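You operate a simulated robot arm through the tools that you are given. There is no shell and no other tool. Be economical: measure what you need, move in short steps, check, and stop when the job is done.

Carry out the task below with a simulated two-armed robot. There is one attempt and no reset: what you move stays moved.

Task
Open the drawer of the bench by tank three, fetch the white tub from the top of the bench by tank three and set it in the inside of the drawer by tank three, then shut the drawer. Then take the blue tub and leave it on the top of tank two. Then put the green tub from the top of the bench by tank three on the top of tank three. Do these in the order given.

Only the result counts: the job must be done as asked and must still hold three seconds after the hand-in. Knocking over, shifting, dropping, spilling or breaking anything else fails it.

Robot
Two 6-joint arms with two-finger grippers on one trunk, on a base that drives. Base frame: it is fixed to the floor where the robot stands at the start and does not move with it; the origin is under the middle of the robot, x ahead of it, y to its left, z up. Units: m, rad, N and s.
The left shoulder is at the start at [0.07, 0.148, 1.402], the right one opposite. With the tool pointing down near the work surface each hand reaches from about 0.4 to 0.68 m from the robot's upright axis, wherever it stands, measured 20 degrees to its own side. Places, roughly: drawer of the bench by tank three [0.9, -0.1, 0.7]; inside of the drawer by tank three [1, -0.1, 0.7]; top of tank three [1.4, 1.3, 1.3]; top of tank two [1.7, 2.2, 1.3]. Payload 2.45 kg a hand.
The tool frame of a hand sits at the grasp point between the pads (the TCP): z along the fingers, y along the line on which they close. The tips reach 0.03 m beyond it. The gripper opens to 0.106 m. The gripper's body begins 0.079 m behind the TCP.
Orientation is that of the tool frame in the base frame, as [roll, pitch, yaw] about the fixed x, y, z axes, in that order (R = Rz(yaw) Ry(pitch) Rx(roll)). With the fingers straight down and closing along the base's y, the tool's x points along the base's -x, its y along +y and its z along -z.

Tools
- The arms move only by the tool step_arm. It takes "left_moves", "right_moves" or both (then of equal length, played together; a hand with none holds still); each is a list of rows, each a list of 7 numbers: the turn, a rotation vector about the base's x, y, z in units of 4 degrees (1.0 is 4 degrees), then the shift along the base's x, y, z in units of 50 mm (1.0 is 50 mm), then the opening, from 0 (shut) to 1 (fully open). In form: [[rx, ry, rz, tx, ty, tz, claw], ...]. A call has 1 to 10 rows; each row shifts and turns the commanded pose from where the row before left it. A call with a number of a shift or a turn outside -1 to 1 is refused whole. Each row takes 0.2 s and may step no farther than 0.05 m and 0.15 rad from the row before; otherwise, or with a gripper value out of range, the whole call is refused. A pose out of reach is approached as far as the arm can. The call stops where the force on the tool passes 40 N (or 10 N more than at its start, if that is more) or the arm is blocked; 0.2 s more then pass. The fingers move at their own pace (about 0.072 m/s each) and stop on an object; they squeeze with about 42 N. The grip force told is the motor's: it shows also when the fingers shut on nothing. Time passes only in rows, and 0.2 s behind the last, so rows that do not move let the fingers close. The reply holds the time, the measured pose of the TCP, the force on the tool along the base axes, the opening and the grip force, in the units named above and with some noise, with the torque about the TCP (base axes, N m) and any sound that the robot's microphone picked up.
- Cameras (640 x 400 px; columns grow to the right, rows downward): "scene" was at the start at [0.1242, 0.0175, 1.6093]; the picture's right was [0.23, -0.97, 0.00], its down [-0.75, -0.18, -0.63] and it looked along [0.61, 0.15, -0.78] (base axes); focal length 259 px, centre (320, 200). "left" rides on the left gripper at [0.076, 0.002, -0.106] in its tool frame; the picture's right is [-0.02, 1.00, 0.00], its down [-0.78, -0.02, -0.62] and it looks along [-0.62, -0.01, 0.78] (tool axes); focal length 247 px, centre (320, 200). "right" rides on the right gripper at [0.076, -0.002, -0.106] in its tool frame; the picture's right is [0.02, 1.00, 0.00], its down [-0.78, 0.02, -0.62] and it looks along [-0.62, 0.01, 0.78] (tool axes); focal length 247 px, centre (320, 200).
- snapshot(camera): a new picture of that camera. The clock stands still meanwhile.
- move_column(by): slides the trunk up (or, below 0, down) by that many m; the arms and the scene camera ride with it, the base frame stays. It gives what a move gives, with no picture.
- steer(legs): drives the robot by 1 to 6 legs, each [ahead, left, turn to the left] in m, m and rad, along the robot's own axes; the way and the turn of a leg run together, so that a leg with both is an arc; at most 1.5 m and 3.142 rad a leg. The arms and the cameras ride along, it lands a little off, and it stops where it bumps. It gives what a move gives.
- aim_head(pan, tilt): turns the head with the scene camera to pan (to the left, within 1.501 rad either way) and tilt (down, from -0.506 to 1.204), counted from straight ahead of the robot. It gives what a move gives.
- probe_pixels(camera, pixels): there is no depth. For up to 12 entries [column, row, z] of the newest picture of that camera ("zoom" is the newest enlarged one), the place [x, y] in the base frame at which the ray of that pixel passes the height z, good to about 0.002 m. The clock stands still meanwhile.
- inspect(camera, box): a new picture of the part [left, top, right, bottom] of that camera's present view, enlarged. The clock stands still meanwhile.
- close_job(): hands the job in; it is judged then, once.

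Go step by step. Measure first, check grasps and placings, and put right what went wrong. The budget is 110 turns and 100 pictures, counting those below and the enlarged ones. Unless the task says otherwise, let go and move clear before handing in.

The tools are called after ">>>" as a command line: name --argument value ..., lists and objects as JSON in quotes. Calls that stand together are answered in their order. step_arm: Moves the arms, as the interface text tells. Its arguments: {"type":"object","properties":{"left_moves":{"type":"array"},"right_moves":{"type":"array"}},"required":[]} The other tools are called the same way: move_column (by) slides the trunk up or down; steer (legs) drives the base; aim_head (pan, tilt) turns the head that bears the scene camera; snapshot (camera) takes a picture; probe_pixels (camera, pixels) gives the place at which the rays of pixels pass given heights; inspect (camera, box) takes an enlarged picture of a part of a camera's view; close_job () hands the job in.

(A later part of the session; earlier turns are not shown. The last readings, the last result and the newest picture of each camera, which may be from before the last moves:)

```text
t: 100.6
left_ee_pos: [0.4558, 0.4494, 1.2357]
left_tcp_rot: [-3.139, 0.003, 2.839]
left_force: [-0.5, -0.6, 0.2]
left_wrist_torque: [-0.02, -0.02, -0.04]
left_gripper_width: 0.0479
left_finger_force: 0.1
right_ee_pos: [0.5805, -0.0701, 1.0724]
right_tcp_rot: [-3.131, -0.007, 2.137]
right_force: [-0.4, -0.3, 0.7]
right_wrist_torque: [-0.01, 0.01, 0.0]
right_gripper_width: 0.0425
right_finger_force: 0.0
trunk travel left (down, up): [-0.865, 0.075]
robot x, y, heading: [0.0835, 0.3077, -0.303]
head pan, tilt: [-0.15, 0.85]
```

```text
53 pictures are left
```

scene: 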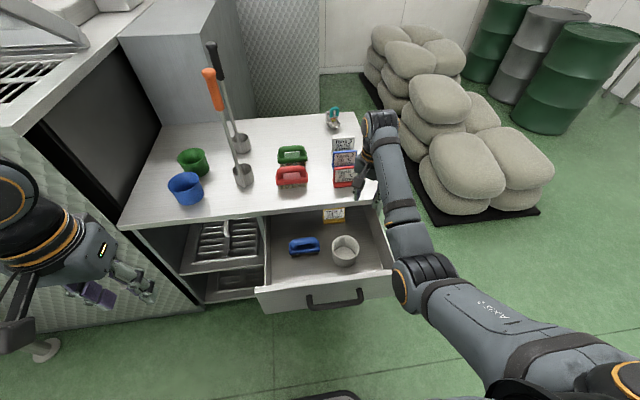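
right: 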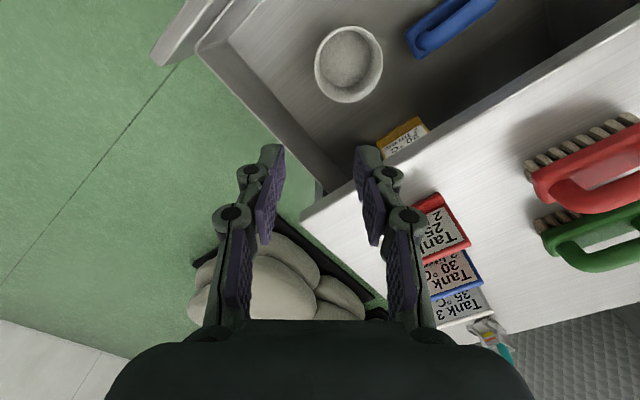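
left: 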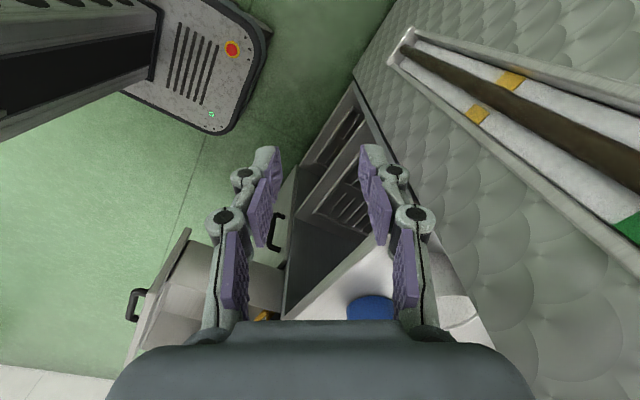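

The white tub stands upright in the drawer (344,250). Now backing off to get the closed fingers in front of the handle and push the drawer shut.

>>> steer --legs '[[-0.3, 0, 0], [0, 0.102, 0]]'

>>> step_arm --right_moves '[[0, 0, 0, 0, 0, 0, 0], [0, 0, 0, 0, 0, 0, 0]]'

>>> move_column --by -0.27

>>> snapshot --camera "scene"

>>> snapshot --camera "right"

```text
t: 103.4
left_ee_pos: [0.2021, 0.6302, 1.2377]
left_tcp_rot: [3.14, 0.0, 2.839]
left_force: [-0.7, -0.3, 0.4]
left_wrist_torque: [0.05, -0.01, -0.02]
left_gripper_width: 0.0476
left_finger_force: 0.0
right_ee_pos: [0.3252, 0.1095, 1.0711]
right_tcp_rot: [-3.134, -0.007, 2.135]
right_force: [-1.0, -0.6, 0.1]
right_wrist_torque: [0.0, -0.05, 0.02]
right_gripper_width: 0.0423
right_finger_force: 0.0
trunk travel left (down, up): [-0.865, 0.075]
robot x, y, heading: [-0.1701, 0.4911, -0.304]
head pan, tilt: [-0.15, 0.85]
```

```text
t: 104.0
left_ee_pos: [0.2024, 0.6307, 1.236]
left_tcp_rot: [3.14, 0.002, 2.838]
left_force: [-0.8, -0.6, -1.0]
left_wrist_torque: [0.01, -0.02, -0.02]
left_gripper_width: 0.0479
left_finger_force: 0.1
right_ee_pos: [0.3261, 0.1103, 1.0714]
right_tcp_rot: [-3.134, -0.007, 2.133]
right_force: [-0.2, 0.8, -0.6]
right_wrist_torque: [0.04, -0.01, 0.02]
right_gripper_width: 0.0002
right_finger_force: 28.5
trunk travel left (down, up): [-0.865, 0.075]
robot x, y, heading: [-0.1691, 0.4876, -0.305]
head pan, tilt: [-0.15, 0.85]
```

```text
t: 106.7
left_ee_pos: [0.2026, 0.6324, 0.966]
left_tcp_rot: [-3.14, 0.002, 2.837]
left_force: [0.5, 0.5, 0.0]
left_wrist_torque: [-0.02, -0.01, 0.01]
left_gripper_width: 0.0476
left_finger_force: 0.0
right_ee_pos: [0.3264, 0.1126, 0.8026]
right_tcp_rot: [-3.131, -0.006, 2.135]
right_force: [-0.2, -0.4, 0.5]
right_wrist_torque: [-0.01, 0.03, -0.02]
right_gripper_width: 0.0002
right_finger_force: 28.7
trunk travel left (down, up): [-0.595, 0.345]
robot x, y, heading: [-0.1703, 0.4913, -0.307]
head pan, tilt: [-0.15, 0.85]
```

```text
52 pictures are left
```

scene: 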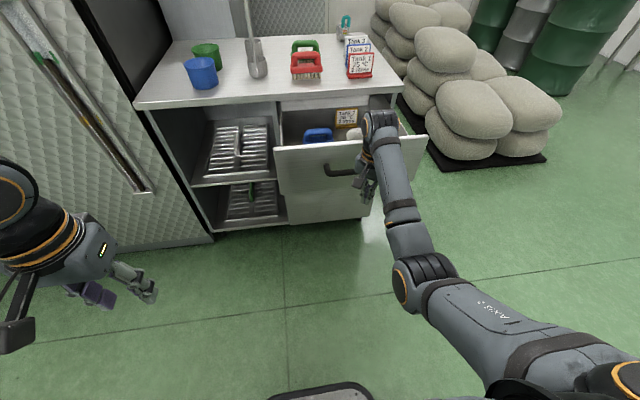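

```text
51 pictures are left
```

right: 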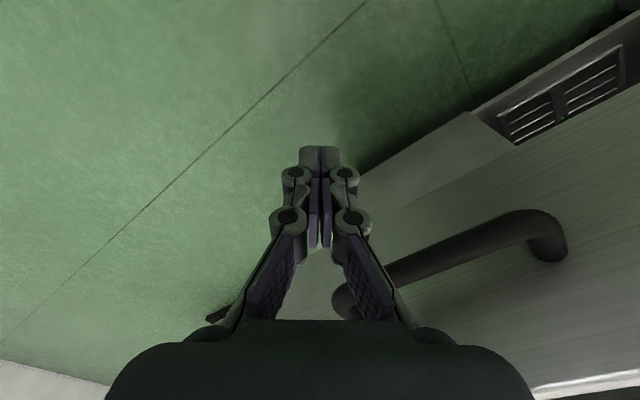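

Fingers are in front of the bar, slightly to the right of its middle. Shifting 3 cm left and pushing with the base.

>>> step_arm --right_moves '[[0, 0, 0, 0.18, 0.57, 0, 0]]'

>>> steer --legs '[[0.12, 0, 0], [0.12, 0, 0]]'

>>> snapshot --camera "scene"

```text
t: 107.1
left_ee_pos: [0.2048, 0.6348, 0.967]
left_tcp_rot: [-3.138, 0.002, 2.838]
left_force: [-0.3, 0.1, -1.0]
left_wrist_torque: [-0.02, -0.03, -0.03]
left_gripper_width: 0.0477
left_finger_force: 0.0
right_ee_pos: [0.3363, 0.1436, 0.8037]
right_tcp_rot: [-3.131, -0.003, 2.131]
right_force: [-1.0, 0.4, -0.6]
right_wrist_torque: [-0.02, -0.01, 0.0]
right_gripper_width: 0.0
right_finger_force: 28.4
trunk travel left (down, up): [-0.595, 0.345]
robot x, y, heading: [-0.1683, 0.4911, -0.301]
head pan, tilt: [-0.15, 0.85]
```

```text
t: 109.2
left_ee_pos: [0.4297, 0.5613, 0.9655]
left_tcp_rot: [-3.139, 0.001, 2.84]
left_force: [0.5, -0.3, 0.5]
left_wrist_torque: [-0.01, 0.0, 0.02]
left_gripper_width: 0.0474
left_finger_force: 0.1
right_ee_pos: [0.5631, 0.0709, 0.8029]
right_tcp_rot: [-3.131, -0.004, 2.134]
right_force: [-1.0, 0.7, 0.4]
right_wrist_torque: [0.06, 0.01, 0.0]
right_gripper_width: 0.0
right_finger_force: 28.5
trunk travel left (down, up): [-0.595, 0.345]
robot x, y, heading: [0.06, 0.4196, -0.304]
head pan, tilt: [-0.15, 0.85]
```

```text
50 pictures are left
```

scene: 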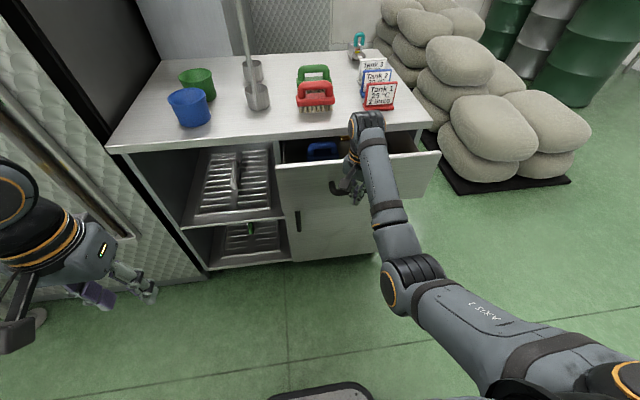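

Drawer is about two-thirds shut. Pushing another 9 cm with the base, then finishing gently with the arm.

>>> steer --legs '[[0.09, 0, 0]]'

>>> step_arm --right_moves '[[0, 0, 0, 0.19, -0.06, 0, 0], [0, 0, 0, 0.19, -0.06, 0, 0], [0, 0, 0, 0.19, -0.06, 0, 0], [0, 0, 0, 0.19, -0.06, 0, 0]]'

>>> snapshot --camera "scene"

>>> snapshot --camera "right"

```text
t: 110.3
left_ee_pos: [0.5168, 0.5357, 0.9658]
left_tcp_rot: [-3.139, 0.001, 2.839]
left_force: [0.0, 0.4, 0.2]
left_wrist_torque: [0.01, 0.02, -0.01]
left_gripper_width: 0.0476
left_finger_force: 0.0
right_ee_pos: [0.6504, 0.0446, 0.8022]
right_tcp_rot: [-3.131, -0.005, 2.137]
right_force: [0.7, 0.2, 0.1]
right_wrist_torque: [0.02, 0.03, 0.01]
right_gripper_width: 0.0
right_finger_force: 28.8
trunk travel left (down, up): [-0.595, 0.345]
robot x, y, heading: [0.1435, 0.3919, -0.305]
head pan, tilt: [-0.15, 0.85]
```

```text
t: 111.3
left_ee_pos: [0.5159, 0.5361, 0.967]
left_tcp_rot: [-3.139, 0.001, 2.838]
left_force: [0.4, 0.3, 0.5]
left_wrist_torque: [-0.01, 0.02, 0.0]
left_gripper_width: 0.0477
left_finger_force: 0.1
right_ee_pos: [0.6875, 0.0315, 0.8022]
right_tcp_rot: [-3.133, -0.006, 2.138]
right_force: [-0.6, 0.4, -0.6]
right_wrist_torque: [0.02, 0.0, -0.03]
right_gripper_width: 0.0
right_finger_force: 28.1
trunk travel left (down, up): [-0.595, 0.345]
robot x, y, heading: [0.1457, 0.3947, -0.301]
head pan, tilt: [-0.15, 0.85]
```

```text
49 pictures are left
```

scene: 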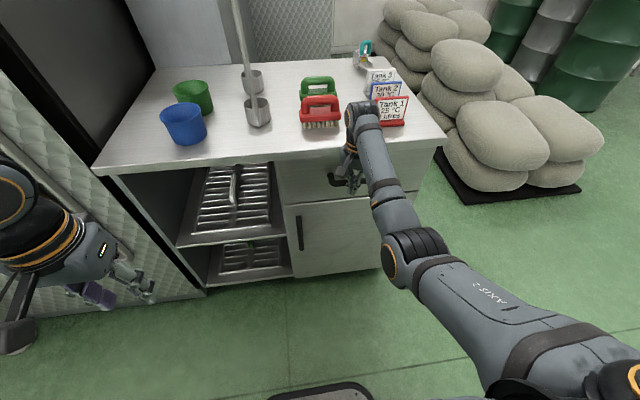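

```text
48 pictures are left
```

right: 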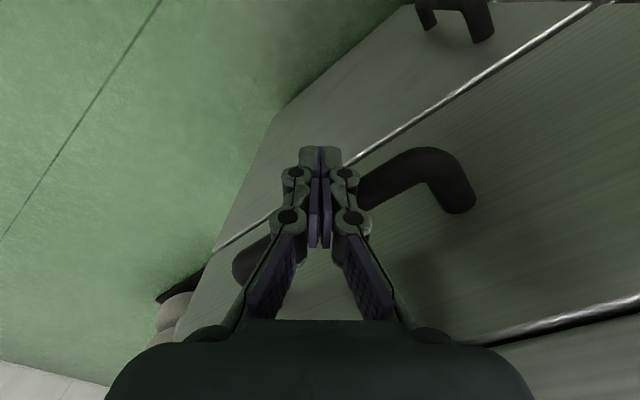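

Still no resistance; pushing on in small steps until it seats.

>>> step_arm --right_moves '[[0, 0, 0, 0.1, -0.03, 0, 0], [0, 0, 0, 0.1, -0.03, 0, 0], [0, 0, 0, 0.1, -0.03, 0, 0]]'

>>> inspect --camera "scene" --box '[260, 90, 460, 240]'

```text
t: 112.0
left_ee_pos: [0.5119, 0.5377, 0.967]
left_tcp_rot: [-3.139, 0.005, 2.839]
left_force: [0.3, 0.4, -0.4]
left_wrist_torque: [0.0, 0.01, 0.0]
left_gripper_width: 0.0477
left_finger_force: 0.0
right_ee_pos: [0.6899, 0.0319, 0.8013]
right_tcp_rot: [-3.118, -0.02, 2.136]
right_force: [-21.5, 5.7, 12.4]
right_wrist_torque: [0.05, 0.06, 0.02]
right_gripper_width: 0.0001
right_finger_force: 28.9
trunk travel left (down, up): [-0.595, 0.345]
robot x, y, heading: [0.1437, 0.3936, -0.299]
head pan, tilt: [-0.15, 0.85]
stopped in row 3 (right hand): the force on the tool passed its limit at 43 N (the readings are from after the stop); the commanded pose is now the measured one
```

```text
2.67 times, centred on (360, 165) of scene
```

zoom: 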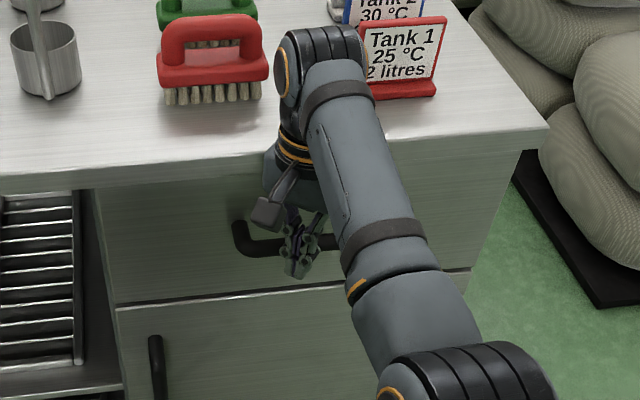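

It stopped at 43 N with the face looking flush. Backing off and checking that it's shut.

>>> steer --legs '[[-0.3, 0, 0]]'

>>> move_column --by 0.335

>>> snapshot --camera "scene"

>>> inspect --camera "scene" --box '[240, 80, 440, 240]'

```text
t: 114.1
left_ee_pos: [0.2287, 0.6251, 0.9666]
left_tcp_rot: [3.141, 0.003, 2.84]
left_force: [0.7, 0.4, 0.6]
left_wrist_torque: [-0.02, 0.0, -0.03]
left_gripper_width: 0.0478
left_finger_force: 0.1
right_ee_pos: [0.4084, 0.119, 0.8002]
right_tcp_rot: [-3.119, -0.02, 2.136]
right_force: [-0.4, 0.0, 0.2]
right_wrist_torque: [-0.03, 0.0, 0.01]
right_gripper_width: 0.0
right_finger_force: 28.8
trunk travel left (down, up): [-0.595, 0.345]
robot x, y, heading: [-0.1422, 0.4859, -0.306]
head pan, tilt: [-0.15, 0.85]
```

```text
t: 117.3
left_ee_pos: [0.228, 0.6255, 1.3012]
left_tcp_rot: [-3.139, 0.003, 2.839]
left_force: [-0.4, -0.6, -0.3]
left_wrist_torque: [0.0, -0.04, -0.01]
left_gripper_width: 0.0476
left_finger_force: 0.1
right_ee_pos: [0.4078, 0.1198, 1.1336]
right_tcp_rot: [-3.119, -0.018, 2.136]
right_force: [0.8, 0.8, -0.1]
right_wrist_torque: [0.03, 0.0, 0.02]
right_gripper_width: 0.0
right_finger_force: 28.1
trunk travel left (down, up): [-0.93, 0.01]
robot x, y, heading: [-0.1418, 0.4811, -0.306]
head pan, tilt: [-0.15, 0.85]
```

```text
46 pictures are left
```

scene: 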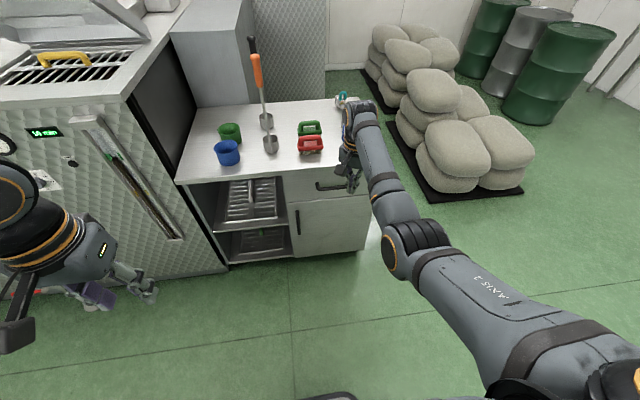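

```text
2.50 times, centred on (340, 160) of scene
```

zoom: 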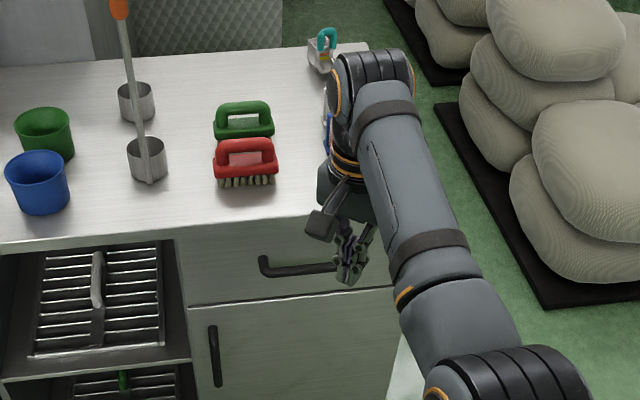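

The drawer face is flush with the cabinet. Before fetching the blue tub I'll test how high the right hand can go tool-down at a shorter radius (needed for the tank tops).

>>> step_arm --right_moves '[[0, 0, 0, -0.9, 0.28, 0, 0.5], [0, 0, 0, -0.9, 0.28, 0, 0.5], [0, 0, 0, -0.9, 0.28, 0, 0.5], [0, 0, 0, 0, 0, 0.8, 0.5], [0, 0, 0, 0, 0, 0.8, 0.5], [0, 0, 0, 0, 0, 0.8, 0.5], [0, 0, 0, 0, 0, 0.8, 0.5], [0, 0, 0, 0, 0, 0.8, 0.5], [0, 0, 0, 0, 0, 0.8, 0.5]]'

```text
t: 119.3
left_ee_pos: [0.2287, 0.6251, 1.3019]
left_tcp_rot: [-3.137, 0.003, 2.839]
left_force: [0.7, -0.3, -0.4]
left_wrist_torque: [0.04, -0.01, -0.03]
left_gripper_width: 0.0478
left_finger_force: 0.0
right_ee_pos: [0.4173, 0.1424, 1.2116]
right_tcp_rot: [-3.118, -0.021, 2.137]
right_force: [-0.2, -0.5, 0.8]
right_wrist_torque: [-0.01, 0.03, 0.02]
right_gripper_width: 0.0529
right_finger_force: 0.0
right hand out of reach, approached as far as the arm can: row 2, 3, 4, 5, 6, 7, 8, 9
trunk travel left (down, up): [-0.93, 0.01]
robot x, y, heading: [-0.1454, 0.4855, -0.302]
head pan, tilt: [-0.15, 0.85]
```

Height is limited to ~0.2 m below the shoulder in this posture, so I need the real tank-top heights. Surveying the tanks: driving left along them.

>>> probe_pixels --camera "scene" --pixels '[[130, 99, 1.2], [130, 99, 1.3]]'

>>> steer --legs '[[0, 1.1, 0]]'

>>> aim_head --pan 0.0 --tilt 0.5

>>> snapshot --camera "scene"

```text
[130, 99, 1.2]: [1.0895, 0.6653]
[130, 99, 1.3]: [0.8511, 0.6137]
```

```text
t: 125.0
left_ee_pos: [0.5554, 1.6724, 1.3019]
left_tcp_rot: [-3.139, 0.0, 2.841]
left_force: [1.2, -0.9, -0.4]
left_wrist_torque: [-0.03, 0.0, 0.04]
left_gripper_width: 0.0476
left_finger_force: 0.0
right_ee_pos: [0.7448, 1.1905, 1.2105]
right_tcp_rot: [-3.12, -0.02, 2.136]
right_force: [-0.1, -0.2, -0.3]
right_wrist_torque: [0.0, -0.03, 0.0]
right_gripper_width: 0.053
right_finger_force: 0.0
trunk travel left (down, up): [-0.93, 0.01]
robot x, y, heading: [0.1826, 1.5284, -0.3]
head pan, tilt: [-0.15, 0.85]
```

```text
t: 125.8
left_ee_pos: [0.5547, 1.6738, 1.3005]
left_tcp_rot: [-3.136, 0.003, 2.84]
left_force: [0.9, 0.0, 0.2]
left_wrist_torque: [0.02, 0.03, 0.01]
left_gripper_width: 0.0479
left_finger_force: 0.1
right_ee_pos: [0.7441, 1.1908, 1.2111]
right_tcp_rot: [-3.119, -0.019, 2.138]
right_force: [0.7, 0.4, -0.3]
right_wrist_torque: [-0.01, -0.03, 0.01]
right_gripper_width: 0.053
right_finger_force: 0.0
trunk travel left (down, up): [-0.93, 0.01]
robot x, y, heading: [0.1856, 1.5296, -0.297]
head pan, tilt: [0.0, 0.499]
```

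```text
44 pictures are left
```

scene: 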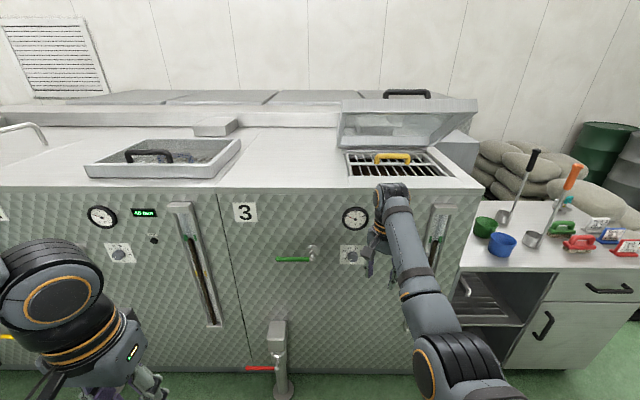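

>>> probe_pixels --camera "scene" --pixels '[[482, 187, 1.2], [482, 187, 1.25], [482, 187, 1.3], [218, 187, 1.25], [245, 130, 1.25], [340, 188, 1.25], [338, 150, 1.25], [100, 187, 1.25], [300, 130, 1.25]]'

>>> inspect --camera "scene" --box '[60, 80, 500, 280]'

```text
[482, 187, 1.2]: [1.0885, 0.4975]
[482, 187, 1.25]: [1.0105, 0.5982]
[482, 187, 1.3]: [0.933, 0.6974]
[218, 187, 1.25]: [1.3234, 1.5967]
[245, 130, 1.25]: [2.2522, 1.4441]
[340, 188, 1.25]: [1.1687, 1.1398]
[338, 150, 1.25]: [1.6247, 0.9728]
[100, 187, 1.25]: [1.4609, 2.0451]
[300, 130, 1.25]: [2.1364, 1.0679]
```

```text
1.45 times, centred on (280, 180) of scene
```

zoom: 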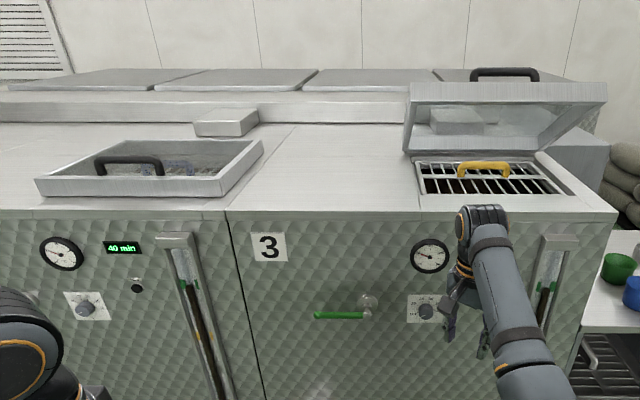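

Tank tops are at z≈1.26; solid space lies left of tank 3's grate, and tank 2 has a raised tray with solid top to its left. I'll turn the right hand to close sideways and pitch it 45° forward, a posture that should reach higher. First testing in free space.

>>> step_arm --right_moves '[[0, 0, 1, 0, 0, -0.4, 0.5], [0, 0, 1, 0, 0, -0.4, 0.5], [0, 0, 1, 0, 0, 0, 0.5], [0, 0, 1, 0, 0, 0, 0.5], [0, 0, 1, 0, 0, 0, 0.5], [0, 0, 1, 0, 0, 0, 0.5], [0, 0, 1, 0, 0, 0, 0.5], [0, 0, 1, 0, 0, 0, 0.5], [0, 0, 1, 0, 0, 0, 0.5], [0, 0, 1, 0, 0, 0, 0.5]]'

>>> step_arm --right_moves '[[-0.3, -0.97, 0, 0, 0, 0, 0.5], [-0.3, -0.97, 0, 0, 0, 0, 0.5], [-0.3, -0.97, 0, 0, 0, 0, 0.5], [-0.3, -0.97, 0, 0, 0, 0, 0.5], [-0.3, -0.97, 0, 0, 0, 0, 0.5], [-0.3, -0.97, 0, 0, 0, 0, 0.5], [-0.3, -0.97, 0, 0, 0, 0, 0.5], [-0.3, -0.97, 0, 0, 0, 0, 0.5], [-0.3, -0.97, 0, 0, 0, 0, 0.5], [-0.3, -0.97, 0, 0, 0, 0, 0.5]]'

>>> step_arm --right_moves '[[0, 0, 0, 0, 0, 0.8, 0.5], [0, 0, 0, 0, 0, 0.8, 0.5], [0, 0, 0, 0, 0, 0.8, 0.5], [0, 0, 0, 0, 0, 0.8, 0.5], [0, 0, 0, 0, 0, 0.8, 0.5]]'

```text
t: 128.0
left_ee_pos: [0.5556, 1.6741, 1.3005]
left_tcp_rot: [-3.139, 0.001, 2.84]
left_force: [-0.3, -0.1, 0.1]
left_wrist_torque: [0.02, 0.0, 0.0]
left_gripper_width: 0.0476
left_finger_force: 0.0
right_ee_pos: [0.7446, 1.1891, 1.1705]
right_tcp_rot: [-3.118, -0.018, 2.833]
right_force: [-0.2, 0.2, -0.5]
right_wrist_torque: [0.04, 0.0, 0.01]
right_gripper_width: 0.0528
right_finger_force: 0.1
trunk travel left (down, up): [-0.93, 0.01]
robot x, y, heading: [0.1824, 1.5293, -0.296]
head pan, tilt: [0.0, 0.499]
```

```text
t: 130.2
left_ee_pos: [0.5549, 1.6726, 1.3011]
left_tcp_rot: [-3.139, 0.001, 2.838]
left_force: [-0.3, -0.8, -0.5]
left_wrist_torque: [0.0, 0.0, 0.0]
left_gripper_width: 0.0479
left_finger_force: 0.0
right_ee_pos: [0.7448, 1.1867, 1.1746]
right_tcp_rot: [-3.119, 0.699, 2.833]
right_force: [-0.1, 0.2, 0.3]
right_wrist_torque: [-0.01, -0.03, 0.02]
right_gripper_width: 0.0529
right_finger_force: 0.0
trunk travel left (down, up): [-0.93, 0.01]
robot x, y, heading: [0.1834, 1.5333, -0.3]
head pan, tilt: [0.0, 0.499]
```

```text
t: 131.4
left_ee_pos: [0.5563, 1.673, 1.3007]
left_tcp_rot: [-3.138, 0.004, 2.841]
left_force: [-0.3, -0.3, 0.5]
left_wrist_torque: [-0.01, 0.03, 0.04]
left_gripper_width: 0.0478
left_finger_force: 0.1
right_ee_pos: [0.7441, 1.1912, 1.3713]
right_tcp_rot: [-3.125, 0.687, 2.833]
right_force: [0.5, -0.8, 0.7]
right_wrist_torque: [-0.02, -0.01, 0.02]
right_gripper_width: 0.0531
right_finger_force: 0.1
trunk travel left (down, up): [-0.93, 0.01]
robot x, y, heading: [0.1831, 1.5313, -0.297]
head pan, tilt: [0.0, 0.499]
```

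In this posture the hand reaches z 1.37 easily. Now driving to the blue tub to grip its left wall.

>>> steer --legs '[[0, -0.633, 0], [0.42, 0, 0]]'

>>> move_column --by -0.27

>>> aim_head --pan -0.2 --tilt 0.75

>>> snapshot --camera "scene"

>>> snapshot --camera "right"

```text
t: 137.1
left_ee_pos: [0.763, 0.9429, 1.3012]
left_tcp_rot: [-3.138, 0.004, 2.835]
left_force: [0.0, 0.5, 0.3]
left_wrist_torque: [-0.02, -0.08, 0.03]
left_gripper_width: 0.0478
left_finger_force: 0.0
right_ee_pos: [0.9487, 0.4593, 1.3733]
right_tcp_rot: [-3.126, 0.693, 2.829]
right_force: [-0.6, 0.2, -0.7]
right_wrist_torque: [0.03, 0.0, 0.01]
right_gripper_width: 0.0531
right_finger_force: 0.1
trunk travel left (down, up): [-0.93, 0.01]
robot x, y, heading: [0.3936, 0.8012, -0.307]
head pan, tilt: [0.0, 0.499]
```

```text
t: 139.9
left_ee_pos: [0.7655, 0.9428, 1.032]
left_tcp_rot: [-3.138, 0.002, 2.837]
left_force: [-0.6, 0.0, 0.4]
left_wrist_torque: [-0.02, 0.0, 0.04]
left_gripper_width: 0.0477
left_finger_force: 0.0
right_ee_pos: [0.9521, 0.4586, 1.1013]
right_tcp_rot: [-3.125, 0.691, 2.829]
right_force: [0.0, -0.1, -0.1]
right_wrist_torque: [-0.03, -0.02, -0.01]
right_gripper_width: 0.0529
right_finger_force: 0.1
trunk travel left (down, up): [-0.66, 0.28]
robot x, y, heading: [0.3893, 0.7996, -0.305]
head pan, tilt: [0.0, 0.499]
```

```text
t: 140.6
left_ee_pos: [0.7647, 0.9418, 1.0308]
left_tcp_rot: [-3.137, 0.001, 2.837]
left_force: [0.3, -0.4, 0.2]
left_wrist_torque: [0.0, -0.01, 0.02]
left_gripper_width: 0.0476
left_finger_force: 0.1
right_ee_pos: [0.9518, 0.4578, 1.1017]
right_tcp_rot: [-3.125, 0.689, 2.829]
right_force: [0.1, -0.3, 0.5]
right_wrist_torque: [0.01, 0.0, -0.01]
right_gripper_width: 0.0529
right_finger_force: 0.0
trunk travel left (down, up): [-0.66, 0.28]
robot x, y, heading: [0.3898, 0.7983, -0.303]
head pan, tilt: [-0.201, 0.75]
```

```text
42 pictures are left
```

scene: 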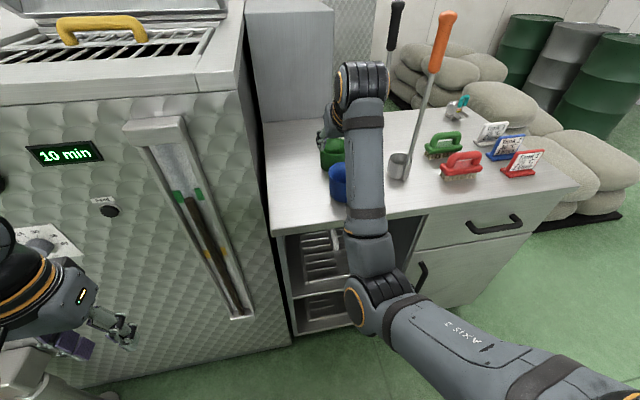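

```text
41 pictures are left
```

right: 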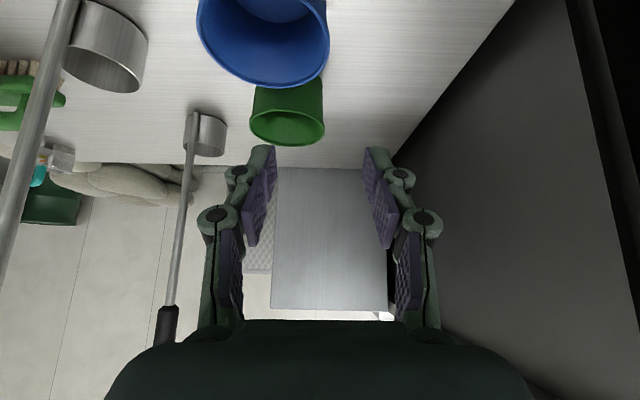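

>>> probe_pixels --camera "right" --pixels '[[197, 18, 0.97], [330, 40, 0.97], [268, 88, 0.97], [250, 120, 0.97], [324, 128, 0.97], [290, 146, 0.97], [255, 135, 0.97]]'

>>> probe_pixels --camera "scene" --pixels '[[329, 172, 0.97], [321, 146, 0.97]]'

```text
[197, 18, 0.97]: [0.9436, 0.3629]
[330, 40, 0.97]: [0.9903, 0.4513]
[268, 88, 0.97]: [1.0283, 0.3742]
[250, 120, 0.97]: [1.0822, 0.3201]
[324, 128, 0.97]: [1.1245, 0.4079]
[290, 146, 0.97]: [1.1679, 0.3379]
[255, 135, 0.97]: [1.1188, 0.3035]
```

```text
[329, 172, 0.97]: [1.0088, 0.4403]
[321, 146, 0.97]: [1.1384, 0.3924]
```

Blue centre ≈ (0.979,0.401). Moving over its left wall and descending most of the way, then checking.

>>> step_arm --right_moves '[[0, 0, 0, 0.83, -0.25, 0, 0.5], [0, 0, 0, 0, 0, -0.8, 0.5], [0, 0, 0, 0, 0, -0.8, 0.5], [0, 0, 0, 0, 0, -0.3, 0.5]]'

>>> snapshot --camera "right"

>>> inspect --camera "scene" --box '[280, 90, 440, 230]'

```text
t: 141.6
left_ee_pos: [0.7652, 0.9397, 1.0319]
left_tcp_rot: [-3.138, 0.002, 2.837]
left_force: [-0.6, -0.7, 0.3]
left_wrist_torque: [0.02, 0.02, -0.01]
left_gripper_width: 0.0479
left_finger_force: 0.1
right_ee_pos: [0.995, 0.4481, 1.0065]
right_tcp_rot: [-3.127, 0.689, 2.827]
right_force: [0.2, -0.4, -0.1]
right_wrist_torque: [0.0, 0.01, 0.02]
right_gripper_width: 0.0528
right_finger_force: 0.1
trunk travel left (down, up): [-0.66, 0.28]
robot x, y, heading: [0.3916, 0.7985, -0.304]
head pan, tilt: [-0.201, 0.75]
```

```text
40 pictures are left
```

right: 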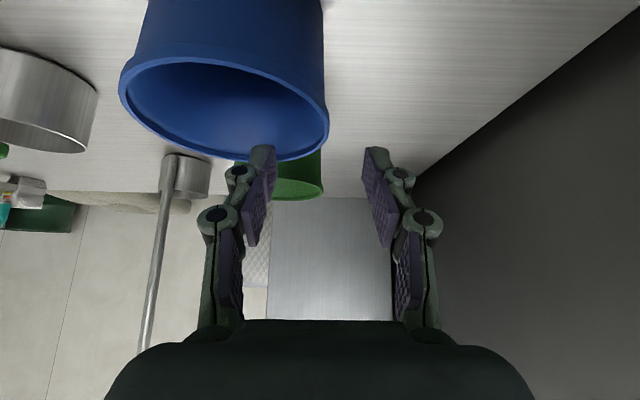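

```text
2.86 times, centred on (360, 160) of scene
```

zoom: 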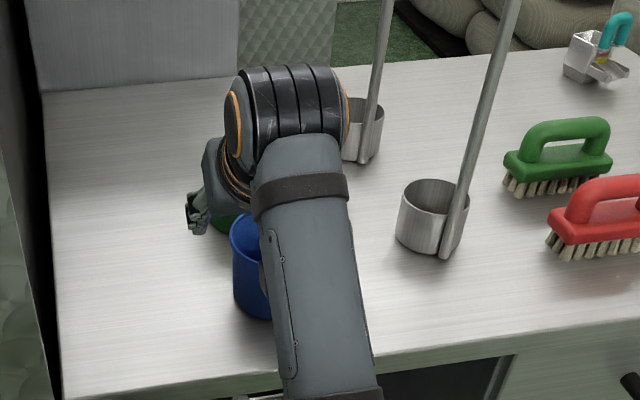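

The inner finger is over the tub's interior. Descending the last 5 cm and closing.

>>> step_arm --right_moves '[[0, 0, 0, 0, 0, -0.4, 0.5], [0, 0, 0, 0, 0, -0.4, 0.5], [0, 0, 0, 0, 0, -0.25, 0.5]]'

>>> snapshot --camera "right"

```text
t: 142.4
left_ee_pos: [0.7642, 0.9428, 1.0315]
left_tcp_rot: [-3.138, 0.001, 2.836]
left_force: [-0.2, -0.5, -0.1]
left_wrist_torque: [-0.02, -0.01, -0.04]
left_gripper_width: 0.0478
left_finger_force: 0.1
right_ee_pos: [0.9933, 0.4464, 0.9536]
right_tcp_rot: [-3.127, 0.69, 2.828]
right_force: [0.5, -0.1, 0.3]
right_wrist_torque: [-0.01, 0.0, 0.03]
right_gripper_width: 0.0531
right_finger_force: 0.1
trunk travel left (down, up): [-0.66, 0.28]
robot x, y, heading: [0.3904, 0.7987, -0.305]
head pan, tilt: [-0.201, 0.75]
```

```text
38 pictures are left
```

right: 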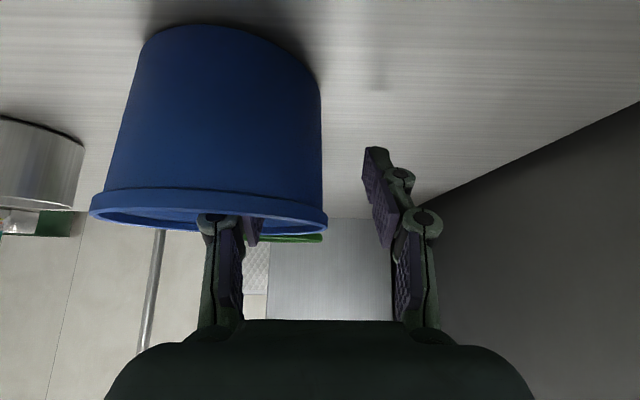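

One finger inside, one outside the left wall. Closing and lifting.

>>> step_arm --right_moves '[[0, 0, 0, 0, 0, 0, 0], [0, 0, 0, 0, 0, 0, 0], [0, 0, 0, 0, 0, 0, 0], [0, 0, 0, 0, 0, 0, 0], [0, 0, 0, 0, 0, 0.4, 0], [0, 0, 0, 0, 0, 0.6, 0], [0, 0, 0, 0, 0, 0.8, 0], [0, 0, 0, 0, 0, 0.8, 0]]'

>>> snapshot --camera "right"

>>> snapshot --camera "scene"

```text
t: 144.2
left_ee_pos: [0.7634, 0.943, 1.0311]
left_tcp_rot: [-3.138, 0.002, 2.837]
left_force: [0.3, -1.0, -0.4]
left_wrist_torque: [0.02, 0.01, 0.0]
left_gripper_width: 0.0475
left_finger_force: 0.0
right_ee_pos: [0.9919, 0.4464, 1.0842]
right_tcp_rot: [-3.126, 0.685, 2.83]
right_force: [-0.1, 0.4, -0.7]
right_wrist_torque: [0.0, -0.03, -0.01]
right_gripper_width: 0.0118
right_finger_force: 37.7
trunk travel left (down, up): [-0.66, 0.28]
robot x, y, heading: [0.3918, 0.7995, -0.304]
head pan, tilt: [-0.201, 0.75]
```

```text
37 pictures are left
```

right: 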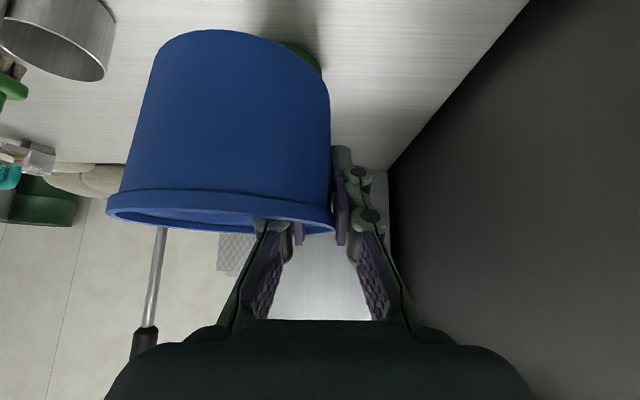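

```text
36 pictures are left
```

scene: 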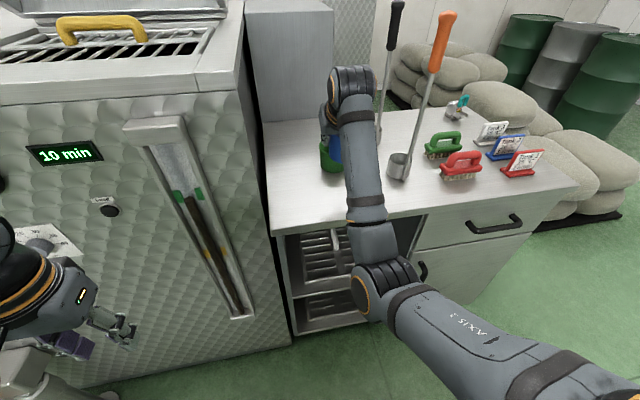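

The blue tub is held. Backing out, raising the trunk and driving left toward tank two.

>>> steer --legs '[[-0.4, 0, 0]]'

>>> move_column --by 0.28

>>> steer --legs '[[0, 1.2, 0]]'

>>> aim_head --pan 0.5 --tilt 0.5

>>> snapshot --camera "scene"

```text
t: 146.7
left_ee_pos: [0.3816, 1.0613, 1.0309]
left_tcp_rot: [-3.14, 0.003, 2.838]
left_force: [0.7, 0.1, -0.2]
left_wrist_torque: [0.02, -0.02, 0.01]
left_gripper_width: 0.0475
left_finger_force: 0.1
right_ee_pos: [0.6127, 0.5677, 1.0825]
right_tcp_rot: [-3.126, 0.689, 2.83]
right_force: [-0.9, 0.1, -0.7]
right_wrist_torque: [0.02, -0.04, -0.05]
right_gripper_width: 0.0115
right_finger_force: 38.3
trunk travel left (down, up): [-0.66, 0.28]
robot x, y, heading: [0.0124, 0.9215, -0.3]
head pan, tilt: [-0.201, 0.75]
```

```text
t: 149.6
left_ee_pos: [0.3836, 1.0632, 1.3105]
left_tcp_rot: [-3.139, 0.001, 2.838]
left_force: [-0.6, 0.8, 0.7]
left_wrist_torque: [-0.01, 0.01, 0.01]
left_gripper_width: 0.0476
left_finger_force: 0.1
right_ee_pos: [0.6123, 0.5679, 1.3639]
right_tcp_rot: [-3.127, 0.689, 2.829]
right_force: [-0.8, 0.2, -1.3]
right_wrist_torque: [0.04, -0.03, -0.03]
right_gripper_width: 0.0113
right_finger_force: 38.6
trunk travel left (down, up): [-0.94, 0.0]
robot x, y, heading: [0.0141, 0.9224, -0.302]
head pan, tilt: [-0.201, 0.75]
```

```text
t: 155.6
left_ee_pos: [0.7418, 2.2065, 1.311]
left_tcp_rot: [-3.141, 0.002, 2.839]
left_force: [-0.9, -0.2, -0.1]
left_wrist_torque: [0.0, -0.01, 0.03]
left_gripper_width: 0.0476
left_finger_force: 0.1
right_ee_pos: [0.9715, 1.7113, 1.3643]
right_tcp_rot: [-3.127, 0.688, 2.829]
right_force: [0.3, -0.9, -0.2]
right_wrist_torque: [0.01, 0.0, 0.02]
right_gripper_width: 0.0114
right_finger_force: 38.5
trunk travel left (down, up): [-0.94, 0.0]
robot x, y, heading: [0.3716, 2.064, -0.307]
head pan, tilt: [-0.201, 0.75]
```

```text
t: 156.7
left_ee_pos: [0.7421, 2.2067, 1.3102]
left_tcp_rot: [-3.136, 0.002, 2.839]
left_force: [0.1, -1.0, 1.0]
left_wrist_torque: [-0.02, 0.01, 0.0]
left_gripper_width: 0.0479
left_finger_force: 0.1
right_ee_pos: [0.9715, 1.7107, 1.3635]
right_tcp_rot: [-3.125, 0.689, 2.828]
right_force: [0.8, -0.5, 0.2]
right_wrist_torque: [0.03, 0.01, 0.0]
right_gripper_width: 0.0112
right_finger_force: 37.8
trunk travel left (down, up): [-0.94, 0.0]
robot x, y, heading: [0.3693, 2.0667, -0.301]
head pan, tilt: [0.499, 0.499]
```

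```text
35 pictures are left
```

scene: 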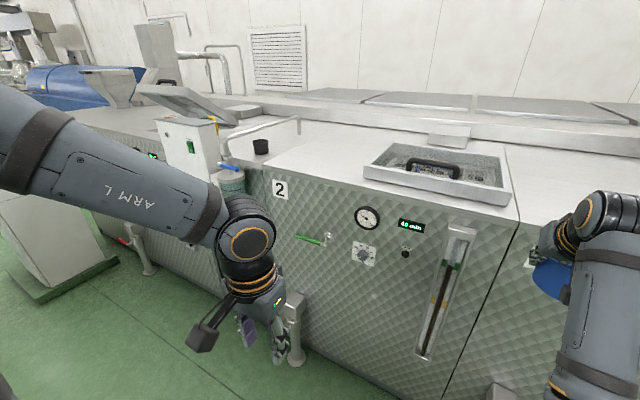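

Tank two's solid top is left of the tray (around pixels 280–360, 140–170). Probing it.

>>> probe_pixels --camera "scene" --pixels '[[265, 165, 1.265], [365, 183, 1.265], [518, 218, 1.265], [364, 175, 1.265], [328, 155, 1.265], [310, 160, 1.265], [275, 152, 1.265], [390, 150, 1.265]]'

>>> inspect --camera "scene" --box '[200, 80, 540, 260]'

```text
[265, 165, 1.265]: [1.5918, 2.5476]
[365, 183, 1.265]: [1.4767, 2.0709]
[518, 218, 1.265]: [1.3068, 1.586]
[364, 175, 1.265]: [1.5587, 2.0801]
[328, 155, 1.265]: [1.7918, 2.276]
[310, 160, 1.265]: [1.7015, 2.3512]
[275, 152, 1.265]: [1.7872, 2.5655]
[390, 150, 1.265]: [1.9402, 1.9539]
```

```text
1.88 times, centred on (370, 170) of scene
```

zoom: 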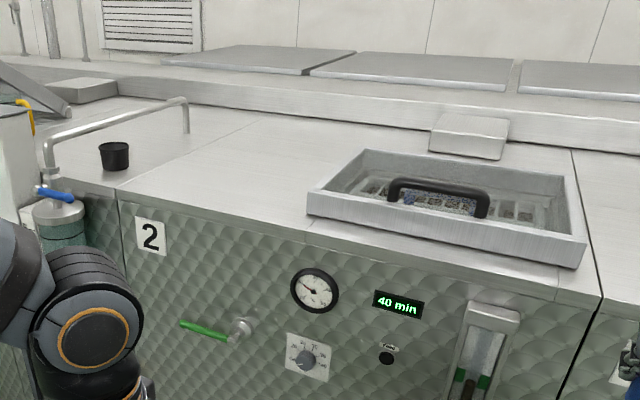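

>>> probe_pixels --camera "scene" --pixels '[[118, 262, 0.0], [40, 302, 0.0], [195, 185, 1.0], [195, 120, 1.4], [232, 190, 1.1], [232, 172, 1.25], [160, 118, 1.5], [218, 120, 1.4]]'

>>> inspect --camera "scene" --box '[0, 20, 320, 300]'

```text
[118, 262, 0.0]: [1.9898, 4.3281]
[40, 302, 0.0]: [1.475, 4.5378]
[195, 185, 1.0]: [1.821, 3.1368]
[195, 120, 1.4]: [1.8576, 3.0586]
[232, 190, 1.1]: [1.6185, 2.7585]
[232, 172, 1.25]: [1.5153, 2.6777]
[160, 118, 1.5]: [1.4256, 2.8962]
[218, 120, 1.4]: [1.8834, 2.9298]
```

```text
1.43 times, centred on (160, 160) of scene
```

zoom: 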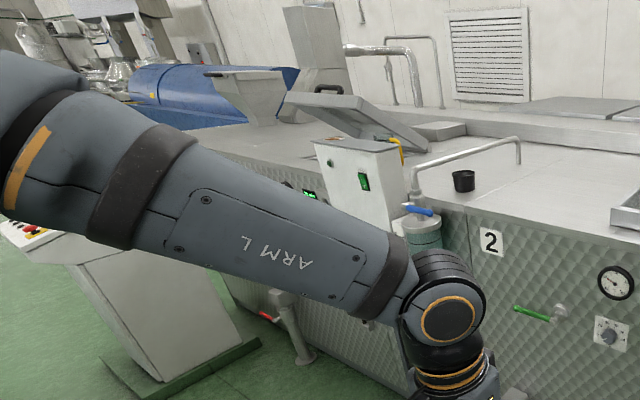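

Target on tank two: tub centre about (1.64,2.19), between the tray and the left end. Raising the hand 2 cm, driving left 0.70 then forward 0.35 and checking.

>>> step_arm --right_moves '[[0, 0, 0, 0, 0, 0.5, 0]]'

>>> steer --legs '[[0, 0.703, 0], [0.35, 0, 0]]'

>>> aim_head --pan -0.1 --tilt 0.55

>>> snapshot --camera "scene"

>>> snapshot --camera "right"

```text
t: 157.1
left_ee_pos: [0.7421, 2.2066, 1.3104]
left_tcp_rot: [-3.138, 0.001, 2.837]
left_force: [-0.2, 0.1, 0.5]
left_wrist_torque: [-0.01, -0.01, -0.01]
left_gripper_width: 0.0478
left_finger_force: 0.1
right_ee_pos: [0.971, 1.7133, 1.3896]
right_tcp_rot: [-3.126, 0.689, 2.829]
right_force: [-0.3, -0.2, -1.1]
right_wrist_torque: [0.0, 0.0, -0.01]
right_gripper_width: 0.0115
right_finger_force: 38.3
trunk travel left (down, up): [-0.94, 0.0]
robot x, y, heading: [0.3726, 2.0654, -0.304]
head pan, tilt: [0.499, 0.499]
```

```text
t: 162.8
left_ee_pos: [1.285, 2.7833, 1.3119]
left_tcp_rot: [-3.14, 0.003, 2.839]
left_force: [-0.3, 0.4, 1.0]
left_wrist_torque: [-0.03, -0.01, -0.01]
left_gripper_width: 0.0474
left_finger_force: 0.0
right_ee_pos: [1.5129, 2.288, 1.391]
right_tcp_rot: [-3.126, 0.693, 2.83]
right_force: [-0.1, 0.1, -1.3]
right_wrist_torque: [0.01, -0.02, 0.01]
right_gripper_width: 0.0112
right_finger_force: 38.3
trunk travel left (down, up): [-0.94, 0.0]
robot x, y, heading: [0.9162, 2.6419, -0.302]
head pan, tilt: [0.499, 0.499]
```

```text
t: 163.8
left_ee_pos: [1.2877, 2.7819, 1.3111]
left_tcp_rot: [-3.138, 0.002, 2.839]
left_force: [0.2, 0.5, -0.5]
left_wrist_torque: [-0.03, -0.03, 0.0]
left_gripper_width: 0.0477
left_finger_force: 0.0
right_ee_pos: [1.5177, 2.2879, 1.3887]
right_tcp_rot: [-3.128, 0.689, 2.83]
right_force: [1.0, 0.5, -0.3]
right_wrist_torque: [0.01, -0.03, 0.03]
right_gripper_width: 0.0112
right_finger_force: 38.2
trunk travel left (down, up): [-0.94, 0.0]
robot x, y, heading: [0.9151, 2.6401, -0.304]
head pan, tilt: [-0.099, 0.55]
```

```text
32 pictures are left
```

scene: 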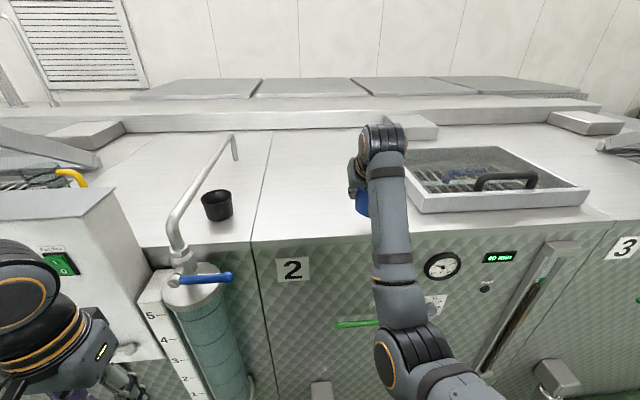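

```text
31 pictures are left
```

right: 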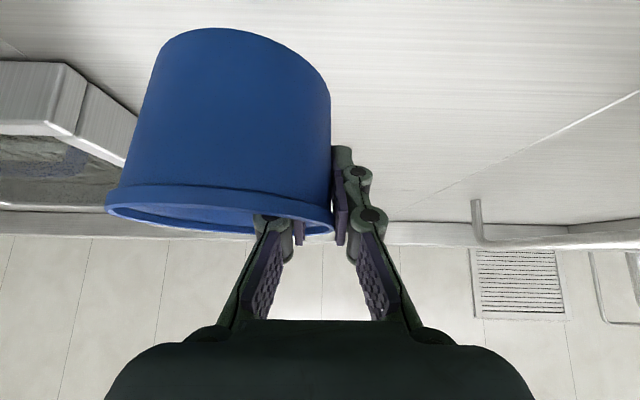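

The left hand would come near the box on tank one if I drive straight in. I'll back up, shift right and turn the base left 0.4 rad, which swings the left arm clear.

>>> steer --legs '[[-0.12, 0, 0], [0, -0.28, 0], [0, 0, 0.4]]'

>>> aim_head --pan -0.1 --tilt 0.6

>>> snapshot --camera "scene"

```text
t: 167.8
left_ee_pos: [1.0063, 2.6825, 1.3115]
left_tcp_rot: [-3.141, 0.002, -3.052]
left_force: [-0.2, -0.7, 0.3]
left_wrist_torque: [0.02, 0.0, 0.01]
left_gripper_width: 0.0475
left_finger_force: 0.1
right_ee_pos: [1.4065, 2.314, 1.3885]
right_tcp_rot: [-3.127, 0.69, -3.06]
right_force: [0.5, 0.1, 0.2]
right_wrist_torque: [0.02, -0.02, 0.02]
right_gripper_width: 0.0114
right_finger_force: 38.2
trunk travel left (down, up): [-0.94, 0.0]
robot x, y, heading: [0.7171, 2.4099, 0.091]
head pan, tilt: [-0.099, 0.55]
```

```text
t: 168.5
left_ee_pos: [1.0055, 2.682, 1.3112]
left_tcp_rot: [-3.141, 0.002, -3.052]
left_force: [-0.1, 1.2, -0.2]
left_wrist_torque: [-0.02, -0.01, 0.02]
left_gripper_width: 0.0477
left_finger_force: 0.1
right_ee_pos: [1.4069, 2.3146, 1.3889]
right_tcp_rot: [-3.125, 0.688, -3.06]
right_force: [0.7, 0.1, -0.7]
right_wrist_torque: [0.02, 0.01, -0.01]
right_gripper_width: 0.0111
right_finger_force: 38.6
trunk travel left (down, up): [-0.94, 0.0]
robot x, y, heading: [0.7176, 2.4076, 0.091]
head pan, tilt: [-0.099, 0.6]
```

```text
30 pictures are left
```

scene: 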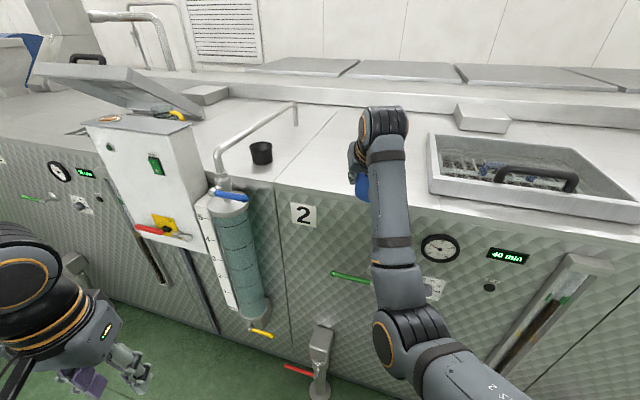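

Left arm is clear. Moving diagonally 22 cm ahead and 9 cm right, bringing the tub over the target spot.

>>> steer --legs '[[0.222, -0.088, 0]]'

>>> snapshot --camera "right"

>>> inspect --camera "scene" --box '[240, 60, 480, 240]'

```text
t: 170.2
left_ee_pos: [1.2308, 2.615, 1.3125]
left_tcp_rot: [-3.137, 0.005, -3.052]
left_force: [-0.6, 0.3, 0.1]
left_wrist_torque: [0.01, -0.04, -0.02]
left_gripper_width: 0.0477
left_finger_force: 0.1
right_ee_pos: [1.6304, 2.2468, 1.3925]
right_tcp_rot: [-3.124, 0.694, -3.059]
right_force: [-1.2, -0.2, -0.1]
right_wrist_torque: [0.0, 0.01, 0.01]
right_gripper_width: 0.0114
right_finger_force: 37.8
trunk travel left (down, up): [-0.94, 0.0]
robot x, y, heading: [0.9442, 2.3404, 0.089]
head pan, tilt: [-0.099, 0.6]
```

```text
29 pictures are left
```

right: 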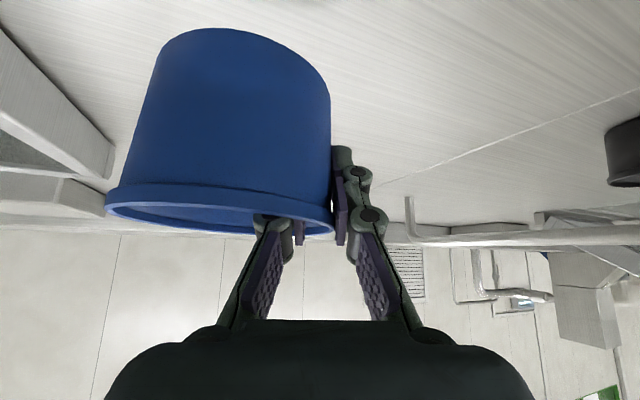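

```text
2.22 times, centred on (360, 150) of scene
```

zoom: 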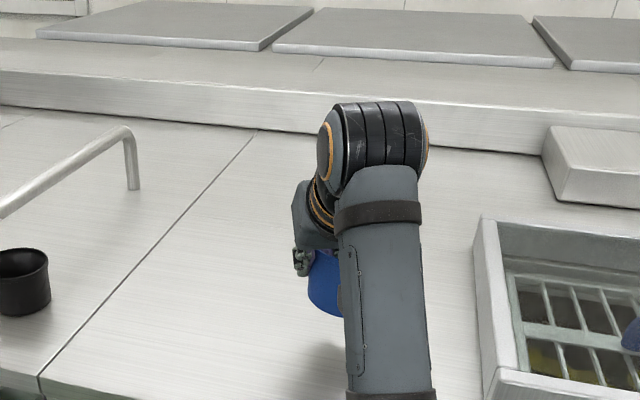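

Good spot, clear of the tray. Lowering gently.

>>> step_arm --right_moves '[[0, 0, 0, 0, 0, -0.3, 0], [0, 0, 0, 0, 0, -0.3, 0], [0, 0, 0, 0, 0, -0.15, 0], [0, 0, 0, 0, 0, -0.1, 0], [0, 0, 0, 0, 0, -0.1, 0], [0, 0, 0, 0, 0, -0.1, 0], [0, 0, 0, 0, 0, -0.1, 0]]'

```text
t: 171.8
left_ee_pos: [1.2326, 2.6152, 1.3121]
left_tcp_rot: [-3.138, 0.003, -3.053]
left_force: [0.5, 0.4, 0.9]
left_wrist_torque: [0.0, 0.01, -0.01]
left_gripper_width: 0.0476
left_finger_force: 0.1
right_ee_pos: [1.6351, 2.2464, 1.3357]
right_tcp_rot: [-3.128, 0.695, -3.06]
right_force: [0.6, 0.9, 9.0]
right_wrist_torque: [-0.61, 0.27, 0.02]
right_gripper_width: 0.0113
right_finger_force: 38.2
trunk travel left (down, up): [-0.94, 0.0]
robot x, y, heading: [0.9454, 2.3418, 0.083]
head pan, tilt: [-0.099, 0.6]
```

Contact (9 N). Checking seating before release.

>>> step_arm --right_moves '[[0, 0, 0, 0, 0, -0.06, 0]]'

>>> snapshot --camera "right"

```text
t: 172.2
left_ee_pos: [1.2318, 2.6164, 1.3115]
left_tcp_rot: [-3.137, 0.003, -3.052]
left_force: [-0.4, -0.2, 0.1]
left_wrist_torque: [-0.03, 0.01, -0.04]
left_gripper_width: 0.0479
left_finger_force: 0.1
right_ee_pos: [1.6346, 2.2467, 1.3332]
right_tcp_rot: [-3.125, 0.697, -3.058]
right_force: [2.8, 3.1, 21.5]
right_wrist_torque: [-0.63, 0.63, 0.03]
right_gripper_width: 0.0118
right_finger_force: 38.0
trunk travel left (down, up): [-0.94, 0.0]
robot x, y, heading: [0.9449, 2.3402, 0.085]
head pan, tilt: [-0.099, 0.6]
```

```text
27 pictures are left
```

right: 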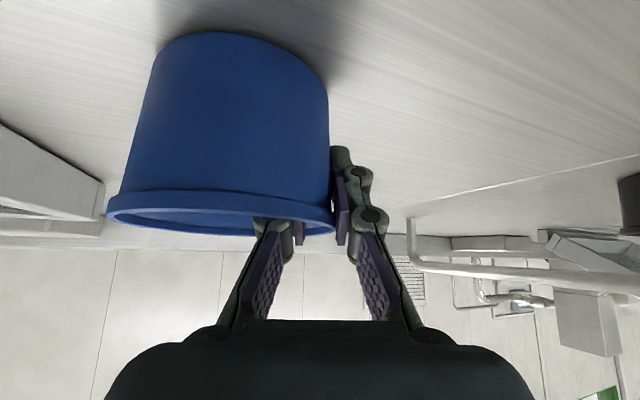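

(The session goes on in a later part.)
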